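You operate a simulated robot arm through the tools that you are given. There is no shell and no other tool.

The job below is to be done with a simulated robot arm. You get a single attempt, and the scene is never put back.

TASK
Wipe up the spilt powder, slide the white sandbag over the spot and bed the orange dish on it.
Fine: slide the bookend toward the pillar first; blue cloth, put back; wipe before sliding the sandbag. What is to be rubbed or washed off counts as gone when no trace of it is left.
Where things are to end (x, y in the base frame): bookend within 3.5 cm of [75, -7]; white sandbag within 5 cm of [60, 16].

The check looks at the end state, three seconds after you hand in, the way a careful person would. Anything else that was tipped, shoved, dropped, spilled or broken makes it a failure. Flat cloth is picked up by pressing the open fingertips on it (5 to 10 N) and closing them slowly along it; thin cloth reads only 2 to 8 mm in the jaws.

THE ROBOT
A 6-joint arm with a two-finger gripper, fixed in place. Base frame: the origin is at the foot of the arm, x ahead of it, y to its left, z up; the work surface is at about z = 74.3. Readings come in cm, degrees, newtons and seconds.
With the tool pointing down near the work surface it reaches from about 34 to 68 cm from the base axis. Its first joint turns from -66.0 to 66.0 degrees. Payload 2.45 kg.
The tool frame sits at the grasp point between the pads (the TCP): z along the fingers, y along the line on which they close. The tips reach 3 cm beyond it. The gripper opens to 10.6 cm. The gripper's body begins 7.9 cm behind the TCP.
Orientation is that of the tool frame in the base frame, as a unit quaternion [x, y, z, w]. With the fingers straight down and closing along the base's y, the tool's x points along the base's -x, its y along +y and its z along -z.

THE INTERFACE
- The arm moves only by the tool move_arm. Its argument "commands" is a list of rows, each a list of 6 numbers: the shift along the tool's x, y, z in units of 100 mm (1.0 is 100 mm), then the turn, a rotation vector about the tool's x, y, z in units of 60 degrees (1.0 is 60 degrees). In form: [[dx, dy, dz, ax, ay, az], ...]. A call has 1 to 20 rows; each row is the pose to reach, as a shift and turn from the pose commanded when the call began, along the tool's axes at that moment. "grip" is the gripper command, from -1 (fully open) to 1 (shut), values between in proportion, set as the call begins (left out, the last holds). A call with a number of a shift or a turn outside -1 to 1 is refused whole. Rows are played at 5 a second. More than 5 cm and 8.6 degrees between two rows, or a gripper value outside its range, and nothing of the call is played. A pose out of reach is approached as far as the arm can. The call stops where the force on the tool passes 50 N (or 10 N more than at its start, if that is more) or the arm is blocked; 0.2 s more then pass. The fingers move at their own pace (about 15.3 cm/s each) and stop on an object; they squeeze with about 23 N. The grip force told is the motor's: it shows also when the fingers shut on nothing. Time passes only in rows, and 0.2 s behind the last, so rows that repeat a pose let the fingers close. The reply holds the time, the measured pose of the TCP, the force on the tool along the base axes, the opening and the grip force, in the units named above and with some noise, with the torque about the TCP (base axes, N m) and any sound that the robot's microphone picked up.
- Cameras (640 x 400 px; columns grow to the right, rows downward): "scene" is fixed at [6.45, 44.73, 138.57]; the picture's right is [-0.61, -0.80, 0.00], its down [-0.64, 0.49, -0.60] and it looks along [0.47, -0.36, -0.80] (base axes); focal length 356 px, centre (320, 200). "wrist" rides on the gripper at [7.7, -0.2, -10.6] in the tool frame; the picture's right is [0.02, 1.00, 0.00], its down [-0.78, 0.02, -0.62] and it looks along [-0.62, 0.01, 0.78] (tool axes); focal length 247 px, centre (320, 200). There is no depth. A picture from a camera that has moved, and an enlarged one, comes with that camera's place and axes in the base frame and with its lens. The place of the scene camera against the robot may be out by one fixed shift of up to 2.5 cm in any direction.
- capture(camera): a new picture of that camera. No time passes.
- inspect(camera, box): a new picture of the part [left, top, right, bottom] of that camera's present view, enlarged. No time passes.
- job_done(): hands the job in; it is judged then, once.

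Nothing tells you positions but the pictures and the camera data. Unless the task says otherwise, let go and move clear before handing in.

The tools are called after ">>>" as name(argument=value, ...) on one line, values as JSON. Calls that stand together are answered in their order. move_arm: Moves the arm, as the interface text tells. Its arguments: {"type":"object","properties":{"commands":{"type":"array","items":{"type":"array","items":{"type":"number"}}},"grip":{"type":"number"}},"required":["commands"]} The other tools are called the same way: capture (camera) takes a picture; inspect (camera, box) takes an enlarged picture of a part of a camera's view; job_done () hands the job in.

At the start:

```text
clock: 0.0
ee_pos: [29.19, 8.15, 98.65]
orientation: [0.0, 1.0, 0.001, 0.001]
force: [0.3, 0.0, 0.8]
ft_torque: [0.03, -0.01, 0.02]
opening: 10.6
finger_force: 0.1
```

scene: 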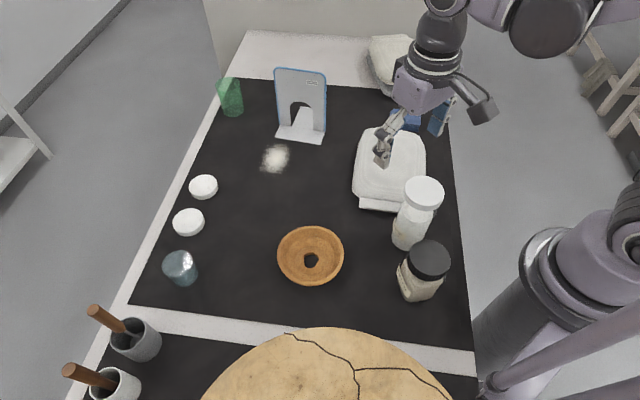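
wrist: 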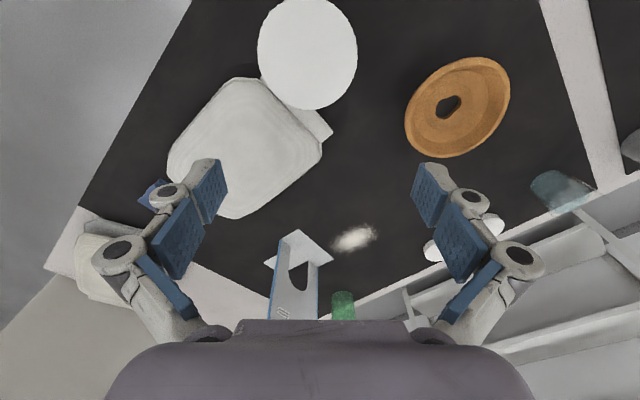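

I see the bookend near the powder, the sandbag beside the arm, the orange dish nearer, and something blue, probably the cloth, behind the sandbag. I'll look closer before I move anything.

>>> inspect(camera="scene", box=[200, 30, 360, 190])

>>> inspect(camera="scene", box=[340, 20, 500, 220])

>>> inspect(camera="wrist", box=[60, 60, 380, 330])

>>> inspect(camera="scene", box=[150, 160, 480, 400])

```text
2.50 times, centred on (280, 110) of scene
camera zoom: at [6.45, 44.73, 138.57], right [-0.61, -0.8, 0.0], down [-0.64, 0.49, -0.6], along [0.47, -0.36, -0.8], focal length 891 px, centre (420, 425)
```

zoom: 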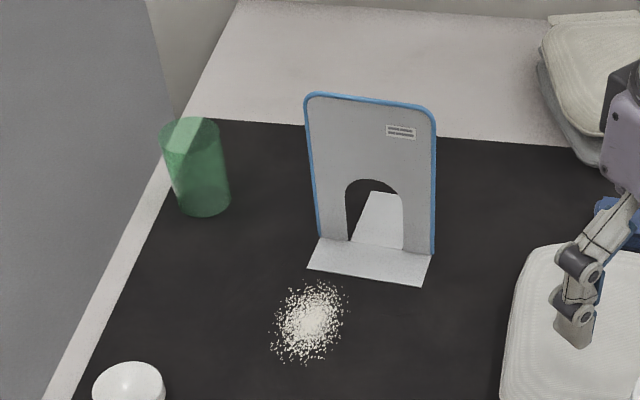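

```text
2.00 times, centred on (420, 120) of scene
camera zoom: at [6.45, 44.73, 138.57], right [-0.61, -0.8, 0.0], down [-0.64, 0.49, -0.6], along [0.47, -0.36, -0.8], focal length 713 px, centre (120, 360)
```

zoom: 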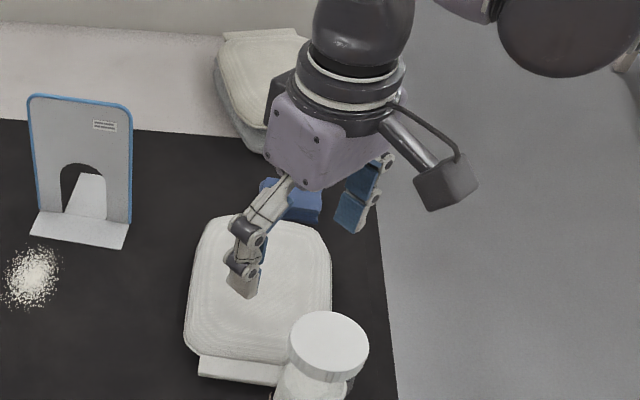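

```text
1.48 times, centred on (220, 195) of wrist
camera zoom: at [21.56, 7.98, 109.29], right [-0.02, 1.0, 0.0], down [0.78, 0.02, 0.62], along [0.62, 0.01, -0.78], focal length 366 px, centre (468, 207)
```

zoom: 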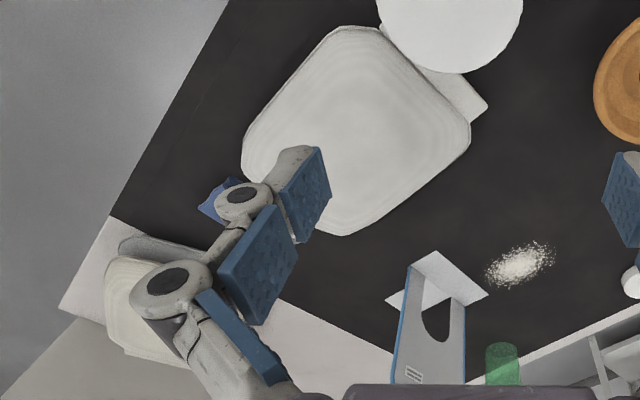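

```text
1.67 times, centred on (315, 280) of scene
camera zoom: at [6.45, 44.73, 138.57], right [-0.61, -0.8, 0.0], down [-0.64, 0.49, -0.6], along [0.47, -0.36, -0.8], focal length 594 px, centre (328, 67)
```

zoom: 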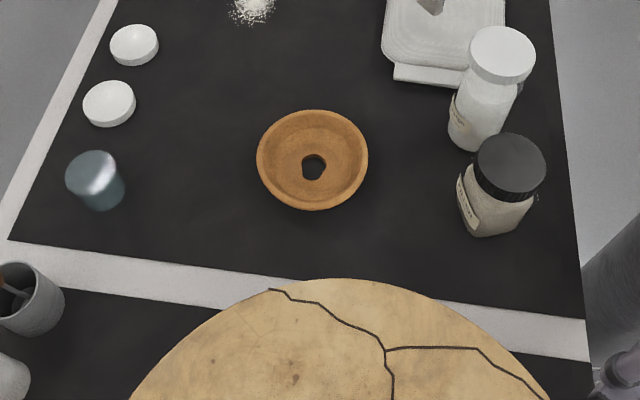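

The bookend panel runs diagonally near [64, 5], the powder is near [60, 16], and the sandbag is near [39, -2]. The dish is near [32, 26] and the blue cloth near [50, -20]. I'll move the wrist camera for a better look at the cloth and sandbag.

>>> move_arm(commands=[[-0.2, -0.4, -0.1, 0, 0, 0], [-0.4, -0.8, -0.2, 0, 0, 0], [-0.6, -1.0, -0.2, 0, 0, 0]])

>>> move_arm(commands=[[0, -0.4, 0, 0, 0, 0], [0, -0.7, 0, 0, 0, 0], [0, -0.7, 0, 0, 0, 0]])

>>> capture(camera="wrist")

>>> capture(camera="scene")

```text
clock: 0.8
ee_pos: [35.49, -2.0, 100.53]
orientation: [-0.001, 1.0, 0.001, 0.001]
force: [-0.5, 0.5, 0.2]
ft_torque: [-0.02, 0.03, -0.01]
opening: 10.58
finger_force: 0.1
```

```text
clock: 1.6
ee_pos: [35.35, -8.96, 100.61]
orientation: [0.0, 1.0, 0.0, 0.001]
force: [0.4, 1.3, -0.6]
ft_torque: [-0.01, 0.03, 0.03]
opening: 10.62
finger_force: 0.0
```

```text
taken
camera wrist: at [27.58, -9.07, 111.25], right [-0.02, 1.0, 0.0], down [0.78, 0.02, 0.62], along [0.62, 0.01, -0.78], focal length 247 px, centre (320, 200)
```

wrist: 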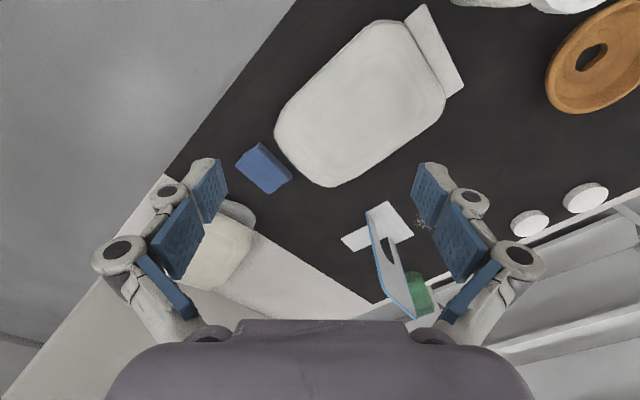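

```text
taken
```

scene: 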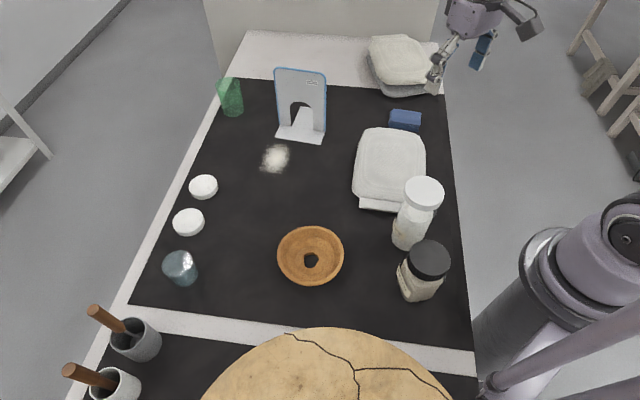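

>>> inspect(camera="scene", box=[340, 20, 480, 220])

>>> inspect(camera="wrist", box=[200, 0, 480, 320])

```text
2.00 times, centred on (410, 120) of scene
camera zoom: at [6.45, 44.73, 138.57], right [-0.61, -0.8, 0.0], down [-0.64, 0.49, -0.6], along [0.47, -0.36, -0.8], focal length 713 px, centre (140, 360)
```

zoom: 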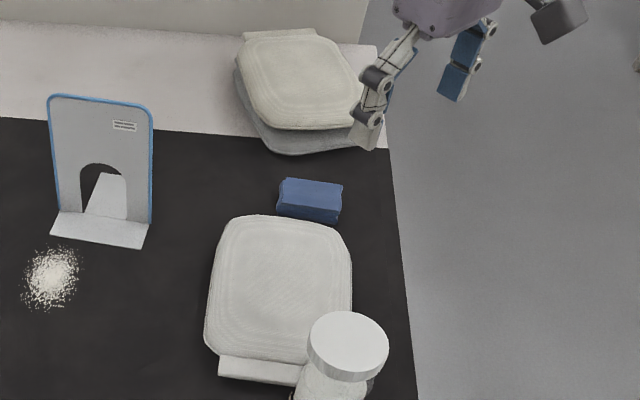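

```text
1.25 times, centred on (340, 160) of wrist
camera zoom: at [27.58, -9.07, 111.25], right [-0.02, 1.0, 0.0], down [0.78, 0.02, 0.62], along [0.62, 0.01, -0.78], focal length 309 px, centre (295, 250)
```

zoom: 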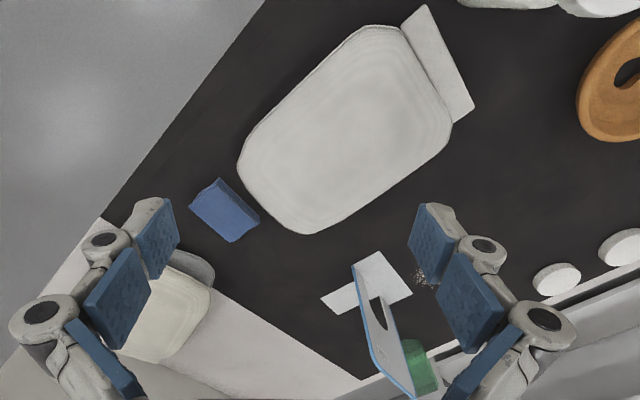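

The wrist view puts the bookend panel's centre near [64, 4.6], facing along (0.69, -0.73), which points straight at its goal. I'll come in from its front with the tool yawed and tilted, then push the two legs low with open fingers. First I'll travel and turn.

>>> move_arm(commands=[[-0.17, 0.17, 0, 0, 0, 0.13], [-0.34, 0.34, 0, 0, 0, 0.26], [-0.51, 0.51, 0, 0, 0, 0.39], [-0.68, 0.68, 0, 0, 0, 0.52], [-0.85, 0.85, 0, 0, 0, 0.65], [-1.0, 1.0, 0, 0, 0, 0.777], [-1.0, 1.0, 0, 0, 0, 0.777]], grip=-0.51)

>>> capture(camera="wrist")

>>> inspect(camera="scene", box=[200, 20, 400, 180])

```text
clock: 3.2
ee_pos: [45.31, 1.21, 100.75]
orientation: [0.396, 0.918, 0.001, 0.0]
force: [-0.7, -0.2, 0.2]
ft_torque: [0.0, -0.01, 0.02]
opening: 8.01
finger_force: 0.1
```

```text
taken
camera wrist: at [39.83, 6.63, 111.33], right [0.71, 0.7, 0.0], down [0.55, -0.56, 0.62], along [0.44, -0.44, -0.78], focal length 247 px, centre (320, 200)
```

wrist: 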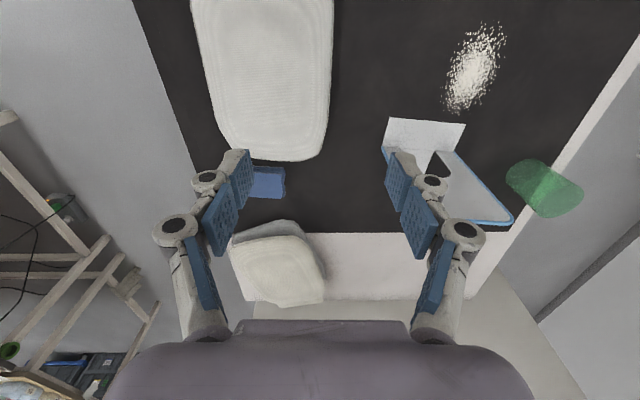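

```text
2.50 times, centred on (300, 100) of scene
camera zoom: at [6.45, 44.73, 138.57], right [-0.61, -0.8, 0.0], down [-0.64, 0.49, -0.6], along [0.47, -0.36, -0.8], focal length 891 px, centre (370, 450)
```

zoom: 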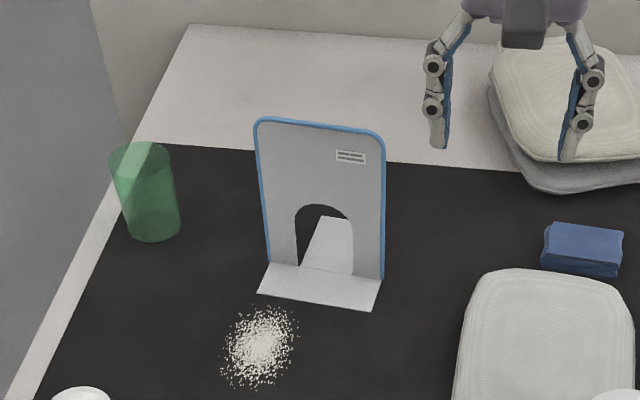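

The new view confirms the foot's front edge runs from [57, 4] to [66, 12]. I'll continue to a pose in front of the bookend and tilt the tool about 35° so the fingers point outward.

>>> move_arm(commands=[[-0.03, 0.25, 0.12, 0, 0, 0], [-0.06, 0.5, 0.25, 0, 0, 0], [-0.08, 0.75, 0.38, 0, 0, 0], [-0.1, 1.0, 0.5, 0, 0, 0]])

>>> move_arm(commands=[[-0.03, 0.13, 0.15, 0, -0.12, 0], [-0.06, 0.26, 0.3, 0, -0.24, 0], [-0.08, 0.39, 0.45, 0, -0.36, 0], [-0.1, 0.52, 0.6, 0, -0.48, 0], [-0.13, 0.63, 0.75, 0, -0.583, 0], [-0.13, 0.63, 0.9, 0, -0.583, 0], [-0.13, 0.63, 0.9, 0, -0.583, 0]])

>>> capture(camera="wrist")

>>> capture(camera="scene")

```text
clock: 4.2
ee_pos: [53.2, 7.57, 95.59]
orientation: [0.396, 0.918, 0.001, 0.001]
force: [0.5, 0.3, 0.9]
ft_torque: [0.0, 0.03, 0.01]
opening: 8.01
finger_force: 0.1
```

```text
clock: 5.8
ee_pos: [58.78, 10.74, 86.75]
orientation: [0.377, 0.876, -0.118, 0.277]
force: [0.8, 0.3, 0.3]
ft_torque: [-0.01, 0.01, -0.02]
opening: 7.99
finger_force: 0.2
```

```text
taken
camera wrist: at [50.11, 19.54, 91.03], right [0.71, 0.7, -0.01], down [0.21, -0.2, 0.96], along [0.67, -0.69, -0.28], focal length 247 px, centre (320, 200)
```

wrist: 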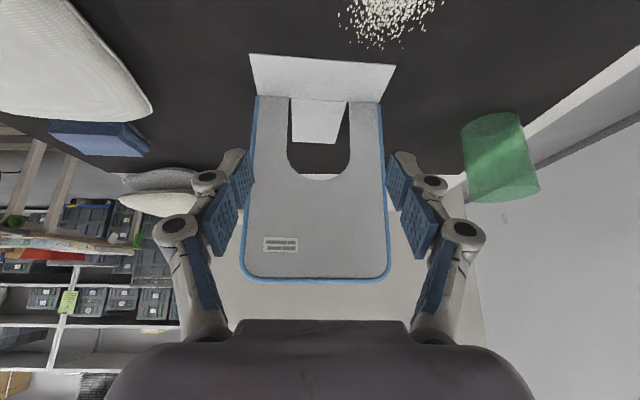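

```text
taken
```

scene: 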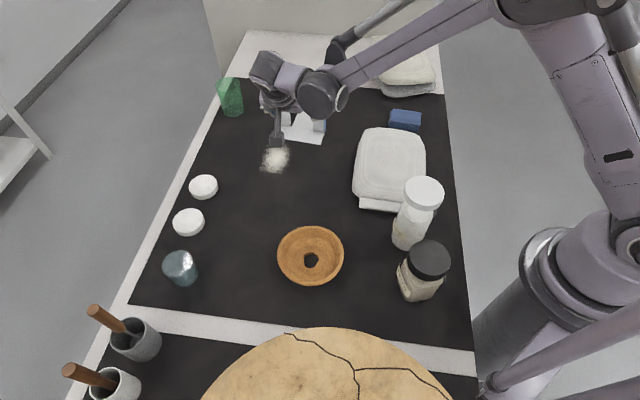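

The tool is lined up square with the bookend, centred on the panel. I'll lower it so the fingertips sit just above the foot plate.

>>> move_arm(commands=[[0.12, 0, 0.17, 0, 0, 0], [0.24, 0, 0.34, 0, 0, 0], [0.36, 0, 0.51, 0, 0, 0], [0.473, 0, 0.676, 0, 0, 0], [0.473, 0, 0.676, 0, 0, 0]])

>>> capture(camera="wrist")

>>> inspect(camera="scene", box=[200, 30, 400, 190])

```text
clock: 7.0
ee_pos: [58.76, 10.75, 78.43]
orientation: [0.377, 0.876, -0.117, 0.277]
force: [-0.1, 0.0, 0.2]
ft_torque: [0.0, 0.0, -0.02]
opening: 8.01
finger_force: 0.1
```

```text
taken
camera wrist: at [50.02, 19.52, 82.86], right [0.71, 0.7, -0.01], down [0.21, -0.2, 0.96], along [0.67, -0.69, -0.28], focal length 247 px, centre (320, 200)
```

wrist: 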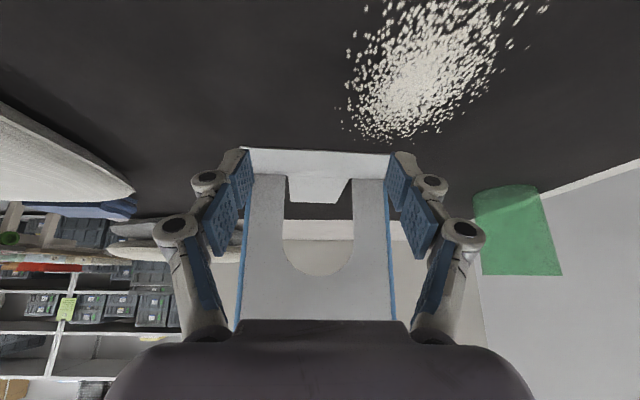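

```text
2.50 times, centred on (300, 110) of scene
camera zoom: at [6.45, 44.73, 138.57], right [-0.61, -0.8, 0.0], down [-0.64, 0.49, -0.6], along [0.47, -0.36, -0.8], focal length 891 px, centre (370, 425)
```

zoom: 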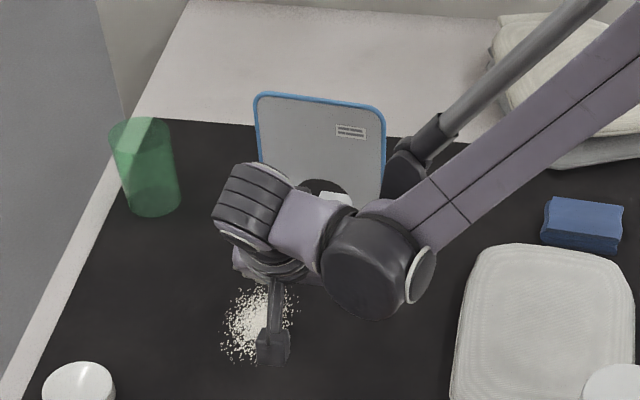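

The fingertips are just over the foot plate with the panel ahead. I'll push forward in small steps.

>>> move_arm(commands=[[-0.082, 0, 0.057, 0, 0, 0], [-0.164, 0, 0.115, 0, 0, 0], [-0.246, 0, 0.172, 0, 0, 0], [-0.328, 0, 0.23, 0, 0, 0], [-0.41, 0, 0.287, 0, 0, 0], [-0.492, 0, 0.344, 0, 0, 0], [-0.574, 0, 0.402, 0, 0, 0], [-0.574, 0, 0.402, 0, 0, 0]])

>>> capture(camera="wrist")

>>> inspect(camera="scene", box=[200, 30, 400, 190])

```text
clock: 8.8
ee_pos: [63.47, 5.68, 78.41]
orientation: [0.378, 0.875, -0.119, 0.276]
force: [-2.1, 0.4, 0.0]
ft_torque: [0.0, 0.04, -0.01]
opening: 8.06
finger_force: 0.1
```

```text
taken
camera wrist: at [54.85, 14.52, 82.83], right [0.71, 0.7, -0.01], down [0.21, -0.2, 0.96], along [0.67, -0.69, -0.29], focal length 247 px, centre (320, 200)
```

wrist: 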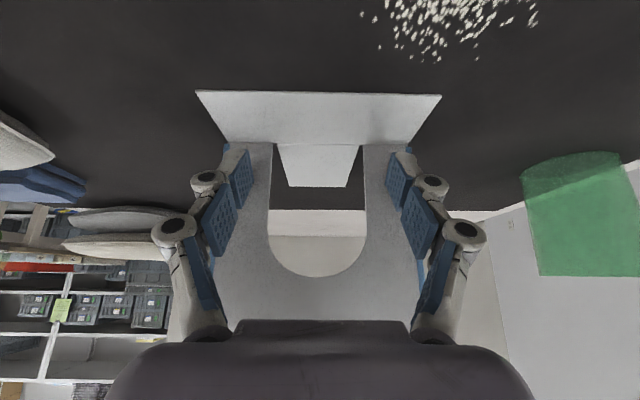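

```text
2.50 times, centred on (300, 110) of scene
camera zoom: at [6.45, 44.73, 138.57], right [-0.61, -0.8, 0.0], down [-0.64, 0.49, -0.6], along [0.47, -0.36, -0.8], focal length 891 px, centre (370, 425)
```

zoom: 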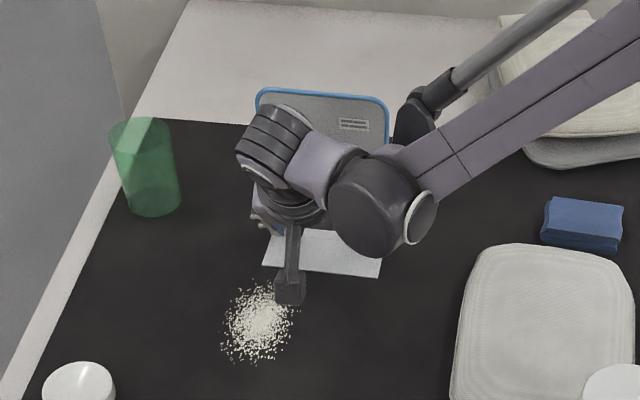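

The fingers are in contact and the bookend has moved about 1 cm, staying square. About 14 cm remain, so I'll push 9 of them now.

>>> move_arm(commands=[[-0.082, 0, 0.057, 0, 0, 0], [-0.164, 0, 0.115, 0, 0, 0], [-0.246, 0, 0.172, 0, 0, 0], [-0.328, 0, 0.23, 0, 0, 0], [-0.41, 0, 0.287, 0, 0, 0], [-0.492, 0, 0.344, 0, 0, 0], [-0.574, 0, 0.402, 0, 0, 0], [-0.656, 0, 0.459, 0, 0, 0], [-0.738, 0, 0.517, 0, 0, 0], [-0.738, 0, 0.517, 0, 0, 0]])

>>> capture(camera="wrist")

>>> inspect(camera="scene", box=[200, 30, 400, 190])

```text
clock: 11.0
ee_pos: [69.81, -0.87, 78.49]
orientation: [0.378, 0.876, -0.117, 0.276]
force: [-1.1, 1.7, 0.5]
ft_torque: [0.02, 0.0, -0.02]
opening: 8.05
finger_force: 0.5
```

```text
taken
camera wrist: at [61.09, 7.98, 82.89], right [0.71, 0.7, -0.01], down [0.21, -0.2, 0.96], along [0.67, -0.69, -0.29], focal length 247 px, centre (320, 200)
```

wrist: 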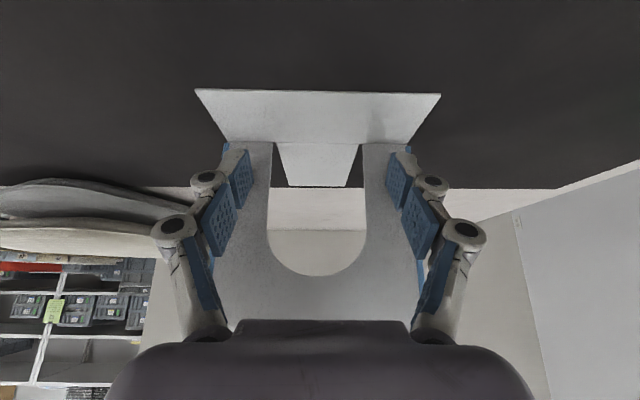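

```text
2.50 times, centred on (300, 110) of scene
camera zoom: at [6.45, 44.73, 138.57], right [-0.61, -0.8, 0.0], down [-0.64, 0.49, -0.6], along [0.47, -0.36, -0.8], focal length 891 px, centre (370, 425)
```

zoom: 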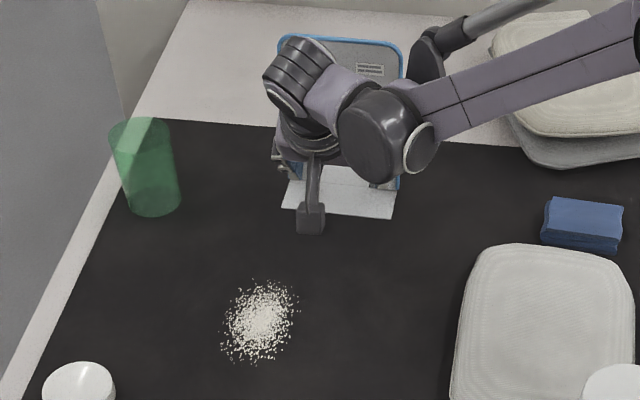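

It slides smoothly, with the panel centre now near [71, -2.4]. I'll push the last 5 cm slowly.

>>> move_arm(commands=[[-0.082, 0, 0.057, 0, 0, 0], [-0.164, 0, 0.115, 0, 0, 0], [-0.246, 0, 0.172, 0, 0, 0], [-0.328, 0, 0.23, 0, 0, 0], [-0.41, 0, 0.287, 0, 0, 0], [-0.41, 0, 0.287, 0, 0, 0]])

>>> capture(camera="wrist")

>>> inspect(camera="scene", box=[200, 10, 400, 170])

```text
clock: 12.4
ee_pos: [73.16, -4.53, 78.45]
orientation: [0.378, 0.876, -0.118, 0.277]
force: [-0.8, 0.5, 0.9]
ft_torque: [-0.01, 0.0, 0.01]
opening: 8.04
finger_force: 0.0
```

```text
taken
camera wrist: at [64.49, 4.3, 82.86], right [0.71, 0.7, -0.01], down [0.21, -0.2, 0.96], along [0.67, -0.69, -0.28], focal length 247 px, centre (320, 200)
```

wrist: 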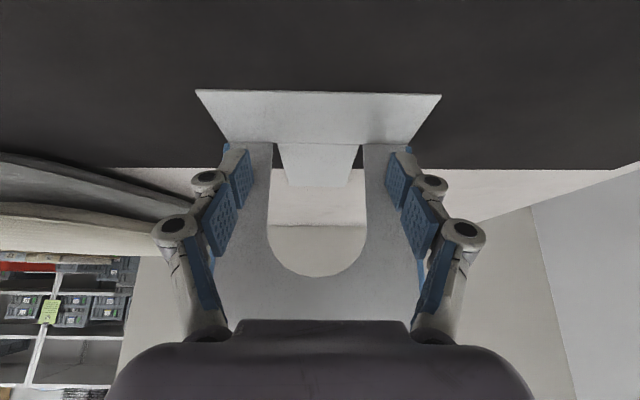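

```text
2.50 times, centred on (300, 90) of scene
camera zoom: at [6.45, 44.73, 138.57], right [-0.61, -0.8, 0.0], down [-0.64, 0.49, -0.6], along [0.47, -0.36, -0.8], focal length 891 px, centre (370, 475)
```

zoom: 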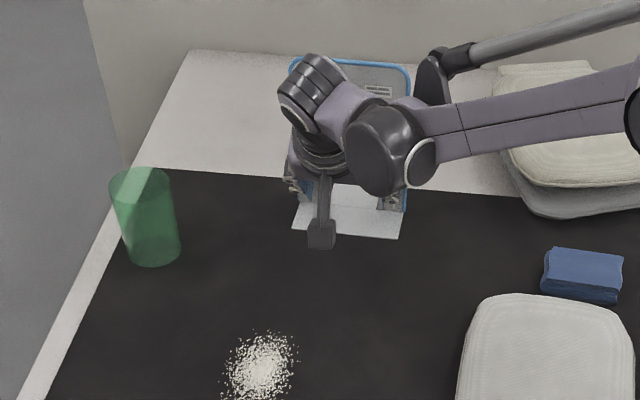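

The bookend panel is now near [74.4, -6.1] and upright. I'll back straight away from it and rise.

>>> move_arm(commands=[[0.1, 0, -0.07, 0, 0, 0], [0.25, 0, -0.175, 0, 0, 0], [0.5, 0, -0.35, 0, 0, 0], [0.75, 0, -0.525, 0, 0, 0], [0.65, 0, -0.75, 0, 0, 0], [0.5, 0, -0.95, 0, 0, 0]])

>>> move_arm(commands=[[0.0, 0, -0.1, 0, 0.12, 0], [0.0, 0, -0.2, 0, 0.24, 0], [0, 0, -0.3, 0, 0.36, 0], [0, 0, -0.4, 0, 0.48, 0], [0, 0, -0.5, 0, 0.583, 0], [0, 0, -0.5, 0, 0.583, 0]])

>>> capture(camera="scene")

>>> capture(camera="wrist")

```text
clock: 13.8
ee_pos: [66.67, 2.34, 83.45]
orientation: [0.378, 0.876, -0.118, 0.276]
force: [-0.4, -0.2, 0.3]
ft_torque: [0.03, 0.0, 0.0]
opening: 8.0
finger_force: 0.1
```

```text
clock: 15.2
ee_pos: [64.65, 4.51, 87.54]
orientation: [0.396, 0.918, 0.001, 0.001]
force: [0.0, 0.7, 0.6]
ft_torque: [0.01, 0.03, -0.02]
opening: 8.02
finger_force: 0.1
```

```text
taken
```

scene: 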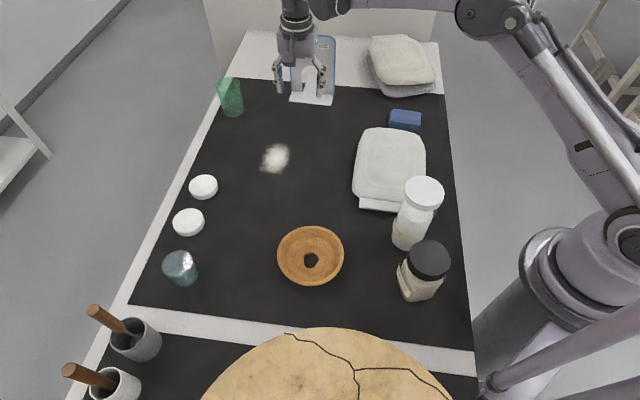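

```text
taken
camera wrist: at [59.29, 9.93, 98.24], right [0.71, 0.7, 0.0], down [0.55, -0.56, 0.62], along [0.44, -0.44, -0.78], focal length 247 px, centre (320, 200)
```

wrist: 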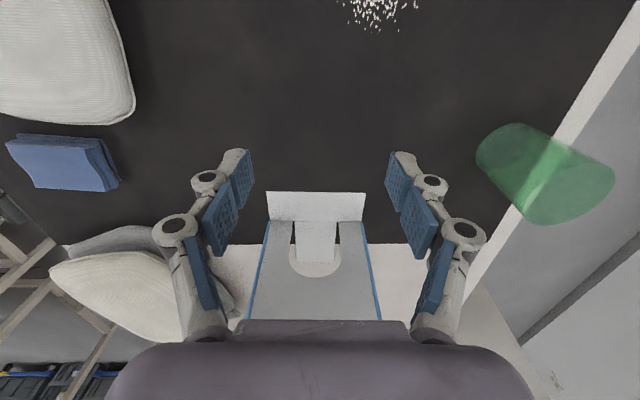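

The bookend's front edge is centred near [71.5, -3], as wanted. Next I'll head for the blue cloth, turning the gripper so it closes across the cloth's short side.

>>> move_arm(commands=[[0, -0.1, -0.2, 0, 0, -0.125], [0, -0.25, -0.4, 0, 0, -0.25], [0, -0.45, -0.6, 0, 0, -0.375], [0, -0.65, -0.8, 0, 0, -0.5], [0, -0.85, -1.0, 0, 0, -0.625], [0, -1.0, -1.0, 0, 0, -0.75], [0, -1.0, -1.0, 0, 0, -0.75]], grip=-0.9)

>>> move_arm(commands=[[0.15, -0.15, 0, 0, 0, -0.125], [0.3, -0.3, 0, 0, 0, -0.25], [0.45, -0.45, 0, 0, 0, -0.375], [0.6, -0.6, 0, 0, 0, -0.5], [0.75, -0.75, 0, 0, 0, -0.625], [0.9, -0.95, 0, 0, 0, -0.75], [0.9, -0.95, 0, 0, 0, -0.75]])

>>> capture(camera="wrist")

>>> capture(camera="scene")

```text
clock: 16.8
ee_pos: [57.46, -2.5, 97.46]
orientation: [0.013, 1.0, 0.0, 0.001]
force: [-0.3, 0.5, 0.4]
ft_torque: [0.02, -0.01, 0.02]
opening: 10.07
finger_force: 0.1
```

```text
clock: 18.4
ee_pos: [48.13, -11.79, 97.33]
orientation: [-0.37, 0.929, 0.0, 0.0]
force: [0.0, 1.0, -0.2]
ft_torque: [0.01, 0.0, -0.04]
opening: 10.06
finger_force: 0.0
```

```text
taken
camera wrist: at [42.64, -17.14, 107.96], right [-0.7, 0.71, 0.0], down [0.56, 0.55, 0.62], along [0.44, 0.44, -0.78], focal length 247 px, centre (320, 200)
```

wrist: 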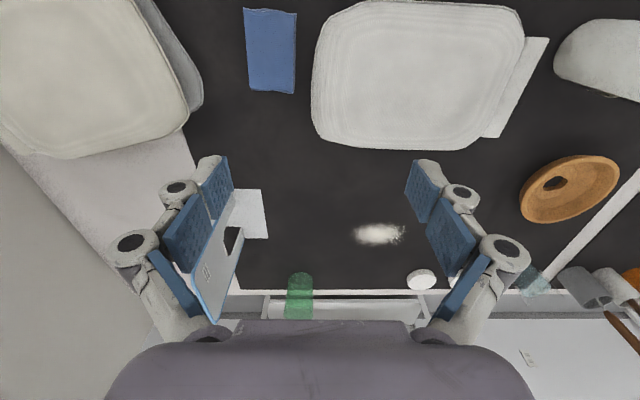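

```text
taken
```

scene: 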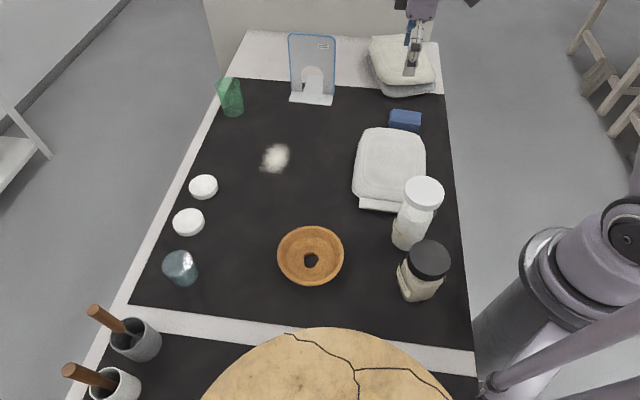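

The cloth is a folded pad about 8 x 5.5 cm at [49.4, -18.2], with roughly 2 cm between it and the sandbag. I'll hover above it with the fingers opened just enough.

>>> move_arm(commands=[[0.1, -0.2, 0.2, 0, 0, 0], [0.2, -0.4, 0.5, 0, 0, 0], [0.344, -0.597, 0.8, 0, 0, 0], [0.344, -0.597, 1.0, 0, 0, 0], [0.344, -0.597, 1.0, 0, 0, 0]], grip=-0.36)

>>> capture(camera="wrist")

>>> inspect(camera="scene", box=[340, 40, 500, 180])

```text
clock: 19.6
ee_pos: [49.85, -18.48, 87.35]
orientation: [-0.37, 0.929, 0.0, 0.001]
force: [-0.8, -1.0, 0.7]
ft_torque: [-0.03, 0.03, -0.03]
opening: 7.16
finger_force: 0.0
```

```text
taken
camera wrist: at [44.31, -23.81, 98.07], right [-0.7, 0.71, 0.0], down [0.56, 0.55, 0.62], along [0.44, 0.44, -0.78], focal length 247 px, centre (320, 200)
```

wrist: 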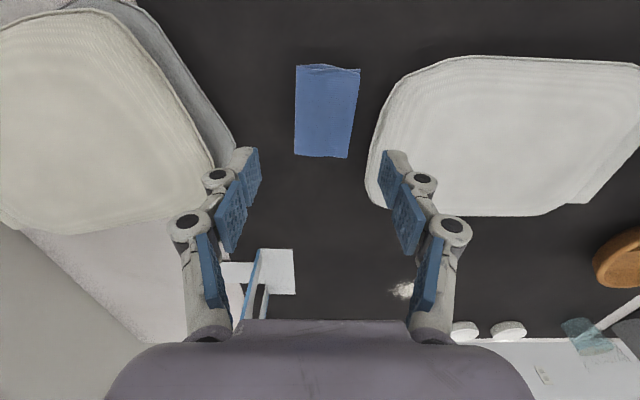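

```text
2.86 times, centred on (420, 110) of scene
camera zoom: at [6.45, 44.73, 138.57], right [-0.61, -0.8, 0.0], down [-0.64, 0.49, -0.6], along [0.47, -0.36, -0.8], focal length 1018 px, centre (34, 457)
```

zoom: 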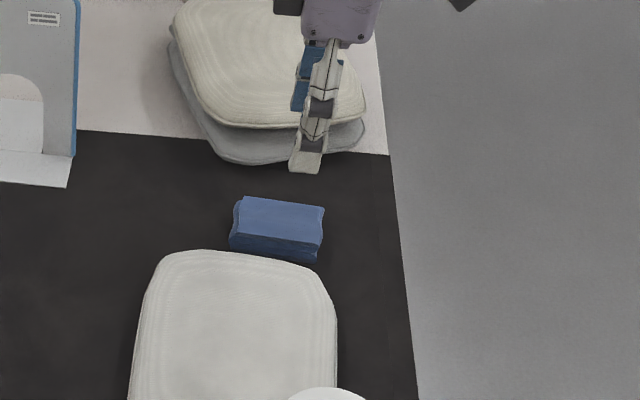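

The cloth is about 2.7 cm tall and centred between the fingers, with clearance to the sandbag. I'll descend around it and close gently.

>>> move_arm(commands=[[0.05, 0, 0.2, 0, 0, 0], [0.05, 0, 0.4, 0, 0, 0], [0.05, 0, 0.6, 0, 0, 0], [0.05, 0, 0.75, 0, 0, 0], [0.05, 0, 0.85, 0, 0, 0], [0.05, 0, 0.92, 0, 0, 0], [0.05, 0, 0.92, 0, 0, 0]], grip=-0.245)

>>> capture(camera="wrist")

>>> inspect(camera="scene", box=[340, 40, 500, 180])

```text
clock: 21.2
ee_pos: [49.46, -18.69, 78.15]
orientation: [-0.369, 0.929, 0.0, 0.002]
force: [-0.4, 1.0, -0.3]
ft_torque: [0.01, -0.02, -0.03]
opening: 6.58
finger_force: 0.1
```

```text
taken
camera wrist: at [43.85, -24.13, 88.89], right [-0.7, 0.71, 0.0], down [0.56, 0.55, 0.62], along [0.44, 0.44, -0.78], focal length 247 px, centre (320, 200)
```

wrist: 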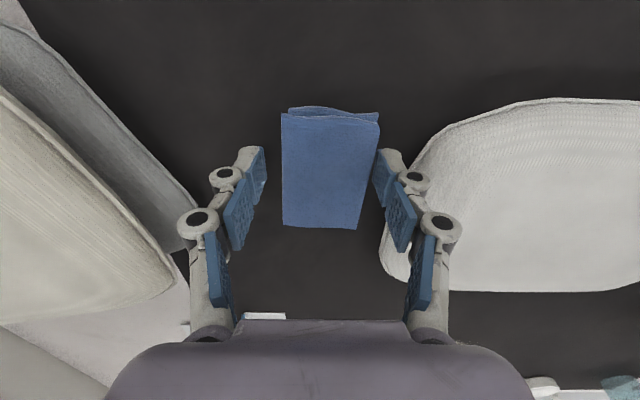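

```text
2.86 times, centred on (420, 110) of scene
camera zoom: at [6.45, 44.73, 138.57], right [-0.61, -0.8, 0.0], down [-0.64, 0.49, -0.6], along [0.47, -0.36, -0.8], focal length 1018 px, centre (34, 457)
```

zoom: 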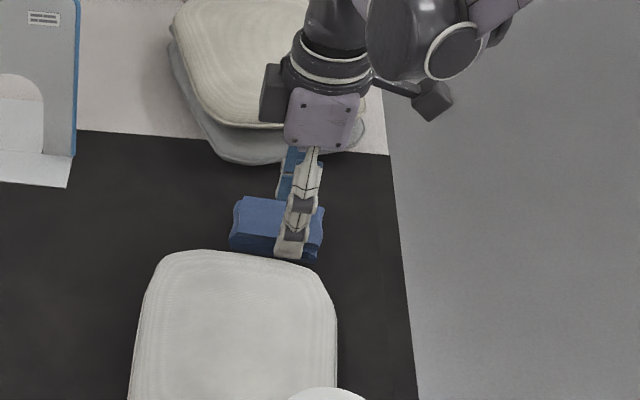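

The fingers straddle the cloth at mid-length. I'll close on it.

>>> move_arm(commands=[[0, 0.02, 0, 0, 0, 0], [0, 0.02, 0, 0, 0, 0], [0, 0.02, 0, 0, 0, 0]], grip=0.05)

>>> move_arm(commands=[[0, 0, 0, 0, 0, 0], [0, 0, 0, 0, 0, 0], [0, 0, 0, 0, 0, 0], [0, 0, 0, 0, 0, 0]], grip=1.0)

>>> capture(camera="wrist")

```text
clock: 22.0
ee_pos: [49.26, -18.58, 78.34]
orientation: [-0.37, 0.929, -0.001, 0.001]
force: [5.2, -6.1, 13.4]
ft_torque: [-0.11, -0.06, -0.08]
opening: 5.47
finger_force: 23.4
```

```text
clock: 23.0
ee_pos: [49.35, -18.54, 78.27]
orientation: [-0.37, 0.929, 0.0, 0.001]
force: [3.9, -4.6, 15.5]
ft_torque: [-0.15, -0.16, -0.21]
opening: 5.43
finger_force: 22.8
```

```text
taken
camera wrist: at [43.73, -23.98, 88.88], right [-0.7, 0.71, 0.0], down [0.56, 0.55, 0.62], along [0.44, 0.44, -0.78], focal length 247 px, centre (320, 200)
```

wrist: 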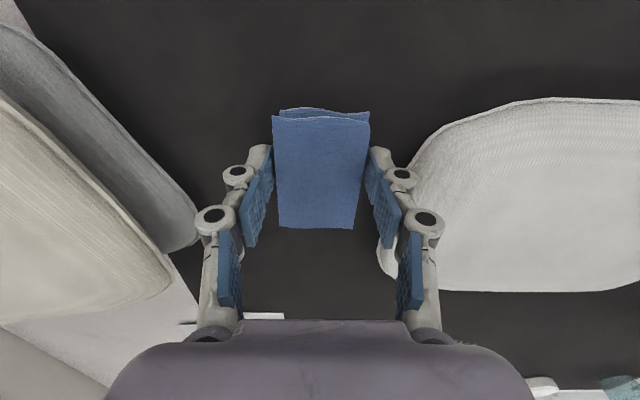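

The cloth is held at 5.4 cm. I'll lift it and check the grip.

>>> move_arm(commands=[[0, 0, -0.1, 0, 0, 0], [0, 0, -0.3, 0, 0, 0], [0, 0, -0.6, 0, 0, 0], [0, 0, -1.0, 0, 0, 0], [0, 0, -1.0, 0, 0, 0]])

>>> capture(camera="wrist")

>>> inspect(camera="scene", box=[340, 20, 500, 160])

```text
clock: 24.2
ee_pos: [49.11, -18.33, 88.3]
orientation: [-0.37, 0.929, 0.0, 0.001]
force: [0.0, -1.0, -0.9]
ft_torque: [0.0, 0.01, 0.0]
opening: 5.43
finger_force: 23.2
```

```text
taken
camera wrist: at [43.62, -23.81, 98.91], right [-0.7, 0.71, 0.0], down [0.56, 0.55, 0.62], along [0.44, 0.44, -0.78], focal length 247 px, centre (320, 200)
```

wrist: 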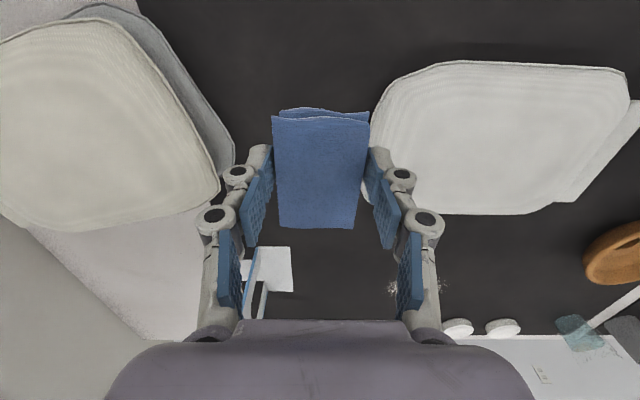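

```text
2.86 times, centred on (420, 90) of scene
camera zoom: at [6.45, 44.73, 138.57], right [-0.61, -0.8, 0.0], down [-0.64, 0.49, -0.6], along [0.47, -0.36, -0.8], focal length 1018 px, centre (34, 514)
```

zoom: 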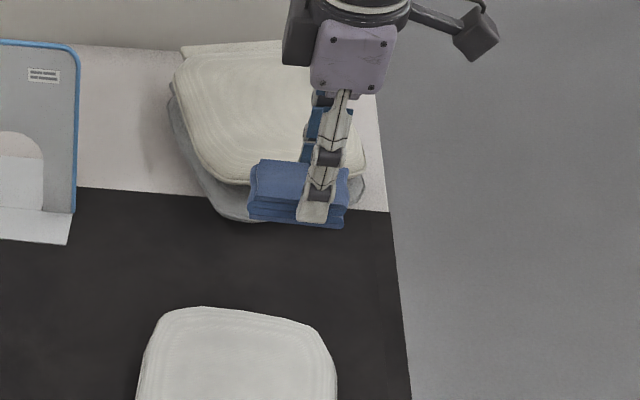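

The cloth is firmly held. I'll carry it over to the powder near [60, 16].

>>> move_arm(commands=[[-0.26, 0.145, 0, 0, 0, 0], [-0.52, 0.29, 0, 0, 0, 0], [-0.787, 0.436, 0, 0, 0, 0]])

>>> move_arm(commands=[[-0.26, 0.145, 0, 0, 0, 0], [-0.52, 0.29, 0, 0, 0, 0], [-0.787, 0.436, 0, 0, 0, 0]])

>>> move_arm(commands=[[-0.26, 0.145, 0, 0, 0, 0], [-0.52, 0.29, 0, 0, 0, 0], [-0.787, 0.436, 0, 0, 0, 0]])

>>> capture(camera="wrist")

>>> capture(camera="scene")

```text
clock: 25.0
ee_pos: [51.99, -9.77, 88.21]
orientation: [-0.37, 0.929, 0.0, 0.001]
force: [-0.4, -0.1, -0.1]
ft_torque: [-0.02, 0.01, -0.01]
opening: 5.42
finger_force: 23.9
```

```text
clock: 25.8
ee_pos: [54.7, -1.37, 88.2]
orientation: [-0.37, 0.929, 0.0, 0.001]
force: [-0.4, -0.4, -1.0]
ft_torque: [-0.01, 0.01, -0.01]
opening: 5.43
finger_force: 22.9
```

```text
clock: 26.6
ee_pos: [57.29, 7.17, 88.22]
orientation: [-0.37, 0.929, -0.001, 0.002]
force: [0.3, 0.6, 0.1]
ft_torque: [-0.04, 0.04, 0.01]
opening: 5.4
finger_force: 23.0
```

```text
taken
camera wrist: at [51.84, 1.73, 98.92], right [-0.7, 0.71, 0.0], down [0.56, 0.55, 0.62], along [0.44, 0.44, -0.78], focal length 247 px, centre (320, 200)
```

wrist: 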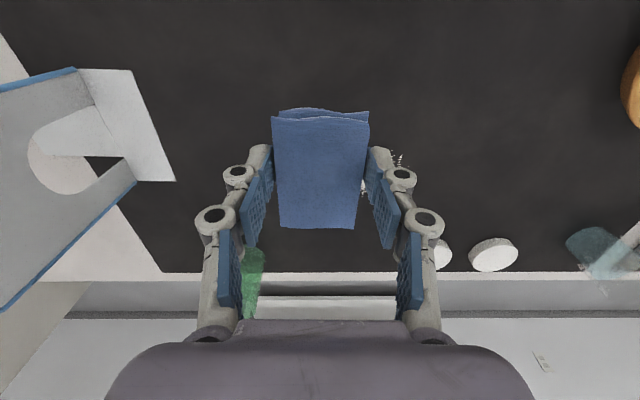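

```text
taken
```

scene: 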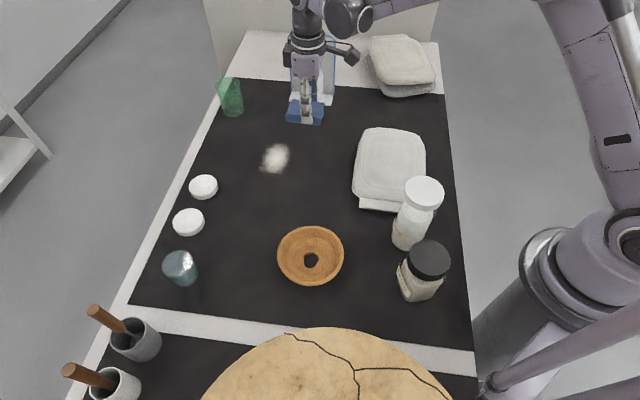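

The powder spot spans roughly [55, 19] to [64, 13]. I'll go to its near end and lower the cloth until it touches.

>>> move_arm(commands=[[-0.2, 0.28, 0, 0, 0, 0], [-0.385, 0.56, 0, 0, 0, 0], [-0.58, 0.84, 0.1, 0, 0, 0], [-0.77, 1.0, 0.3, 0, 0, 0], [-0.77, 1.0, 0.3, 0, 0, 0]])

>>> move_arm(commands=[[0, 0.12, 0.2, 0, 0, 0], [0, 0.12, 0.4, 0, 0, 0], [0, 0.12, 0.55, 0, 0, 0], [0, 0.12, 0.65, 0, 0, 0], [0, 0.12, 0.7, 0, 0, 0], [0, 0.12, 0.7, 0, 0, 0]])

>>> capture(camera="wrist")

>>> inspect(camera="scene", box=[200, 80, 360, 220])

```text
clock: 27.8
ee_pos: [55.88, 19.93, 85.25]
orientation: [-0.37, 0.929, 0.0, 0.002]
force: [-0.1, -0.7, -1.2]
ft_torque: [0.01, 0.0, -0.02]
opening: 5.42
finger_force: 22.9
```

```text
clock: 29.2
ee_pos: [55.17, 20.64, 78.26]
orientation: [-0.37, 0.929, -0.001, 0.002]
force: [0.5, -0.4, -0.6]
ft_torque: [0.02, 0.05, -0.01]
opening: 5.42
finger_force: 22.9
```

```text
taken
camera wrist: at [49.76, 15.14, 88.92], right [-0.7, 0.71, 0.0], down [0.56, 0.55, 0.62], along [0.44, 0.44, -0.78], focal length 247 px, centre (320, 200)
```

wrist: 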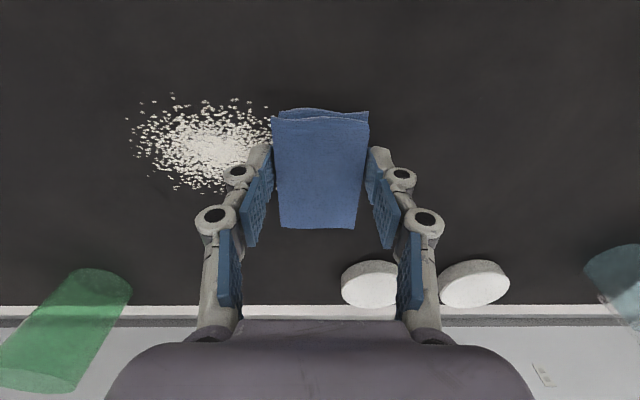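

```text
2.86 times, centred on (280, 150) of scene
camera zoom: at [6.45, 44.73, 138.57], right [-0.61, -0.8, 0.0], down [-0.64, 0.49, -0.6], along [0.47, -0.36, -0.8], focal length 1018 px, centre (434, 343)
```

zoom: 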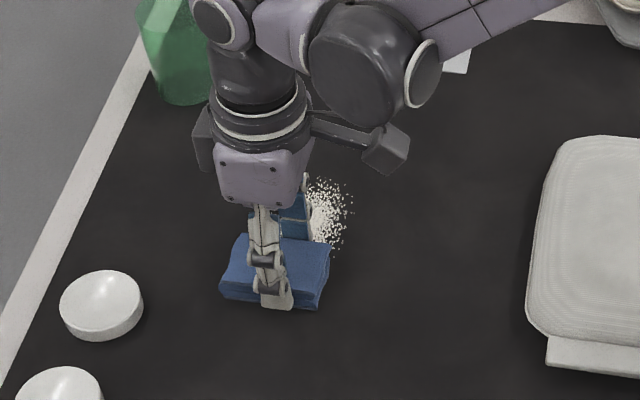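

The cloth is beside the powder and almost touching the mat. I'll lower it in tiny steps to get a light pressing force.

>>> move_arm(commands=[[0.02, 0, 0.01, 0, 0, 0], [0.02, 0, 0.02, 0, 0, 0], [0.02, 0, 0.02, 0, 0, 0]])

```text
clock: 30.0
ee_pos: [55.17, 20.39, 78.01]
orientation: [-0.37, 0.929, 0.0, 0.002]
force: [6.1, 5.5, 26.8]
ft_torque: [0.16, -0.19, -0.05]
opening: 5.44
finger_force: 23.2
```

It's pressing at 27 N, a bit hard. I'll ease off slightly and sweep across the powder.

>>> move_arm(commands=[[0, 0, -0.008, 0, 0, 0], [0, -0.07, -0.008, 0, 0, 0], [0, -0.14, -0.008, 0, 0, 0], [0, -0.21, -0.008, 0, 0, 0], [0, -0.28, -0.008, 0, 0, 0], [0, -0.35, -0.008, 0, 0, 0], [0, -0.42, -0.008, 0, 0, 0], [0, -0.49, -0.008, 0, 0, 0], [0, -0.56, -0.008, 0, 0, 0], [0, -0.63, -0.008, 0, 0, 0], [0, -0.7, -0.008, 0, 0, 0]])

>>> capture(camera="wrist")

>>> inspect(camera="scene", box=[200, 80, 360, 220])

```text
clock: 32.4
ee_pos: [59.94, 15.31, 78.21]
orientation: [-0.369, 0.929, 0.0, 0.001]
force: [-4.4, 4.5, 9.6]
ft_torque: [0.16, 0.25, -0.03]
opening: 5.39
finger_force: 23.4
```

```text
taken
camera wrist: at [54.46, 10.01, 88.79], right [-0.7, 0.71, 0.0], down [0.56, 0.55, 0.62], along [0.44, 0.44, -0.78], focal length 247 px, centre (320, 200)
```

wrist: 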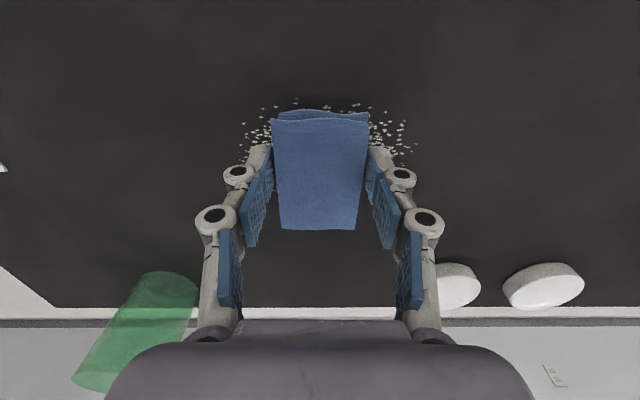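

```text
2.86 times, centred on (280, 150) of scene
camera zoom: at [6.42, 44.73, 138.57], right [-0.61, -0.8, 0.0], down [-0.64, 0.49, -0.6], along [0.47, -0.36, -0.8], focal length 1018 px, centre (434, 343)
```

zoom: 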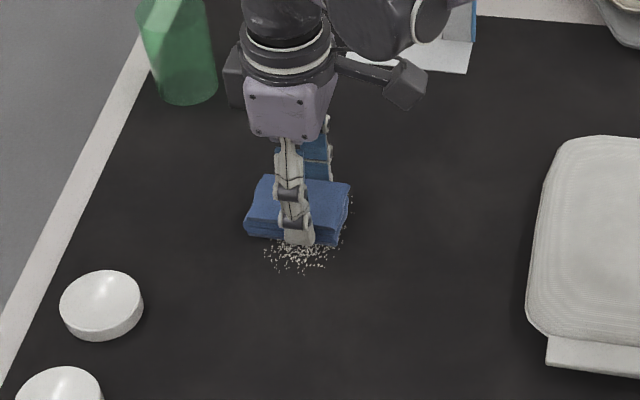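

The wipe works: the spot is thinning at about 10 N. I'll continue to the far end and come back shifted toward the near side.

>>> move_arm(commands=[[0, -0.08, 0.002, 0, 0, 0], [0, -0.16, 0.002, 0, 0, 0], [0, -0.24, 0.002, 0, 0, 0], [0, -0.32, 0.002, 0, 0, 0], [0, -0.4, 0.002, 0, 0, 0], [0, -0.48, 0.002, 0, 0, 0], [0.1, -0.48, 0.002, 0, 0, 0], [0.2, -0.48, 0.002, 0, 0, 0], [0.2, -0.4, 0.002, 0, 0, 0], [0.2, -0.32, 0.002, 0, 0, 0], [0.2, -0.24, 0.002, 0, 0, 0], [0.2, -0.16, 0.002, 0, 0, 0], [0.2, -0.08, 0.002, 0, 0, 0], [0.2, 0, 0.002, 0, 0, 0], [0.2, 0.08, 0.002, 0, 0, 0], [0.2, 0.16, 0.002, 0, 0, 0], [0.2, 0.24, 0.002, 0, 0, 0], [0.2, 0.32, 0.002, 0, 0, 0], [0.2, 0.4, 0.002, 0, 0, 0], [0.2, 0.48, 0.002, 0, 0, 0]])

>>> capture(camera="wrist")

>>> inspect(camera="scene", box=[200, 80, 360, 220])

```text
clock: 36.6
ee_pos: [55.39, 17.44, 78.1]
orientation: [-0.369, 0.93, -0.001, 0.001]
force: [7.0, -9.2, 19.1]
ft_torque: [-0.15, -0.22, 0.0]
opening: 5.43
finger_force: 23.0
```

```text
taken
camera wrist: at [49.76, 12.04, 88.76], right [-0.7, 0.71, 0.0], down [0.56, 0.55, 0.62], along [0.45, 0.44, -0.78], focal length 247 px, centre (320, 200)
```

wrist: 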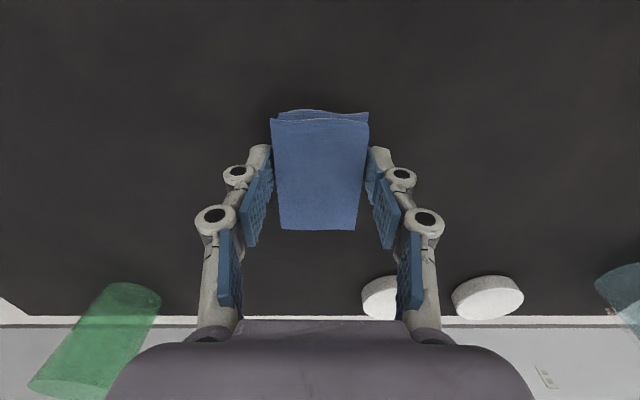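

```text
2.86 times, centred on (280, 150) of scene
camera zoom: at [6.44, 44.7, 138.58], right [-0.61, -0.8, 0.0], down [-0.64, 0.49, -0.6], along [0.47, -0.36, -0.8], focal length 1018 px, centre (434, 343)
```

zoom: 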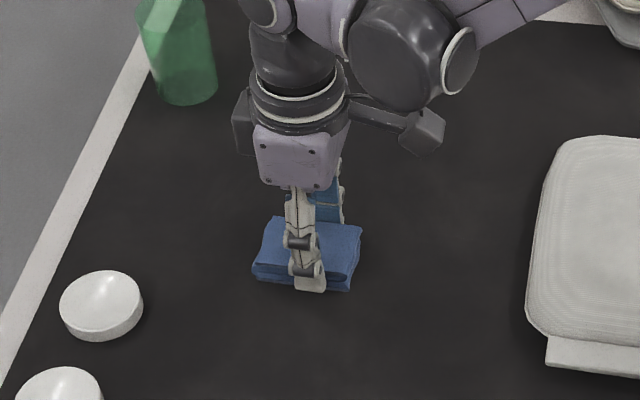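

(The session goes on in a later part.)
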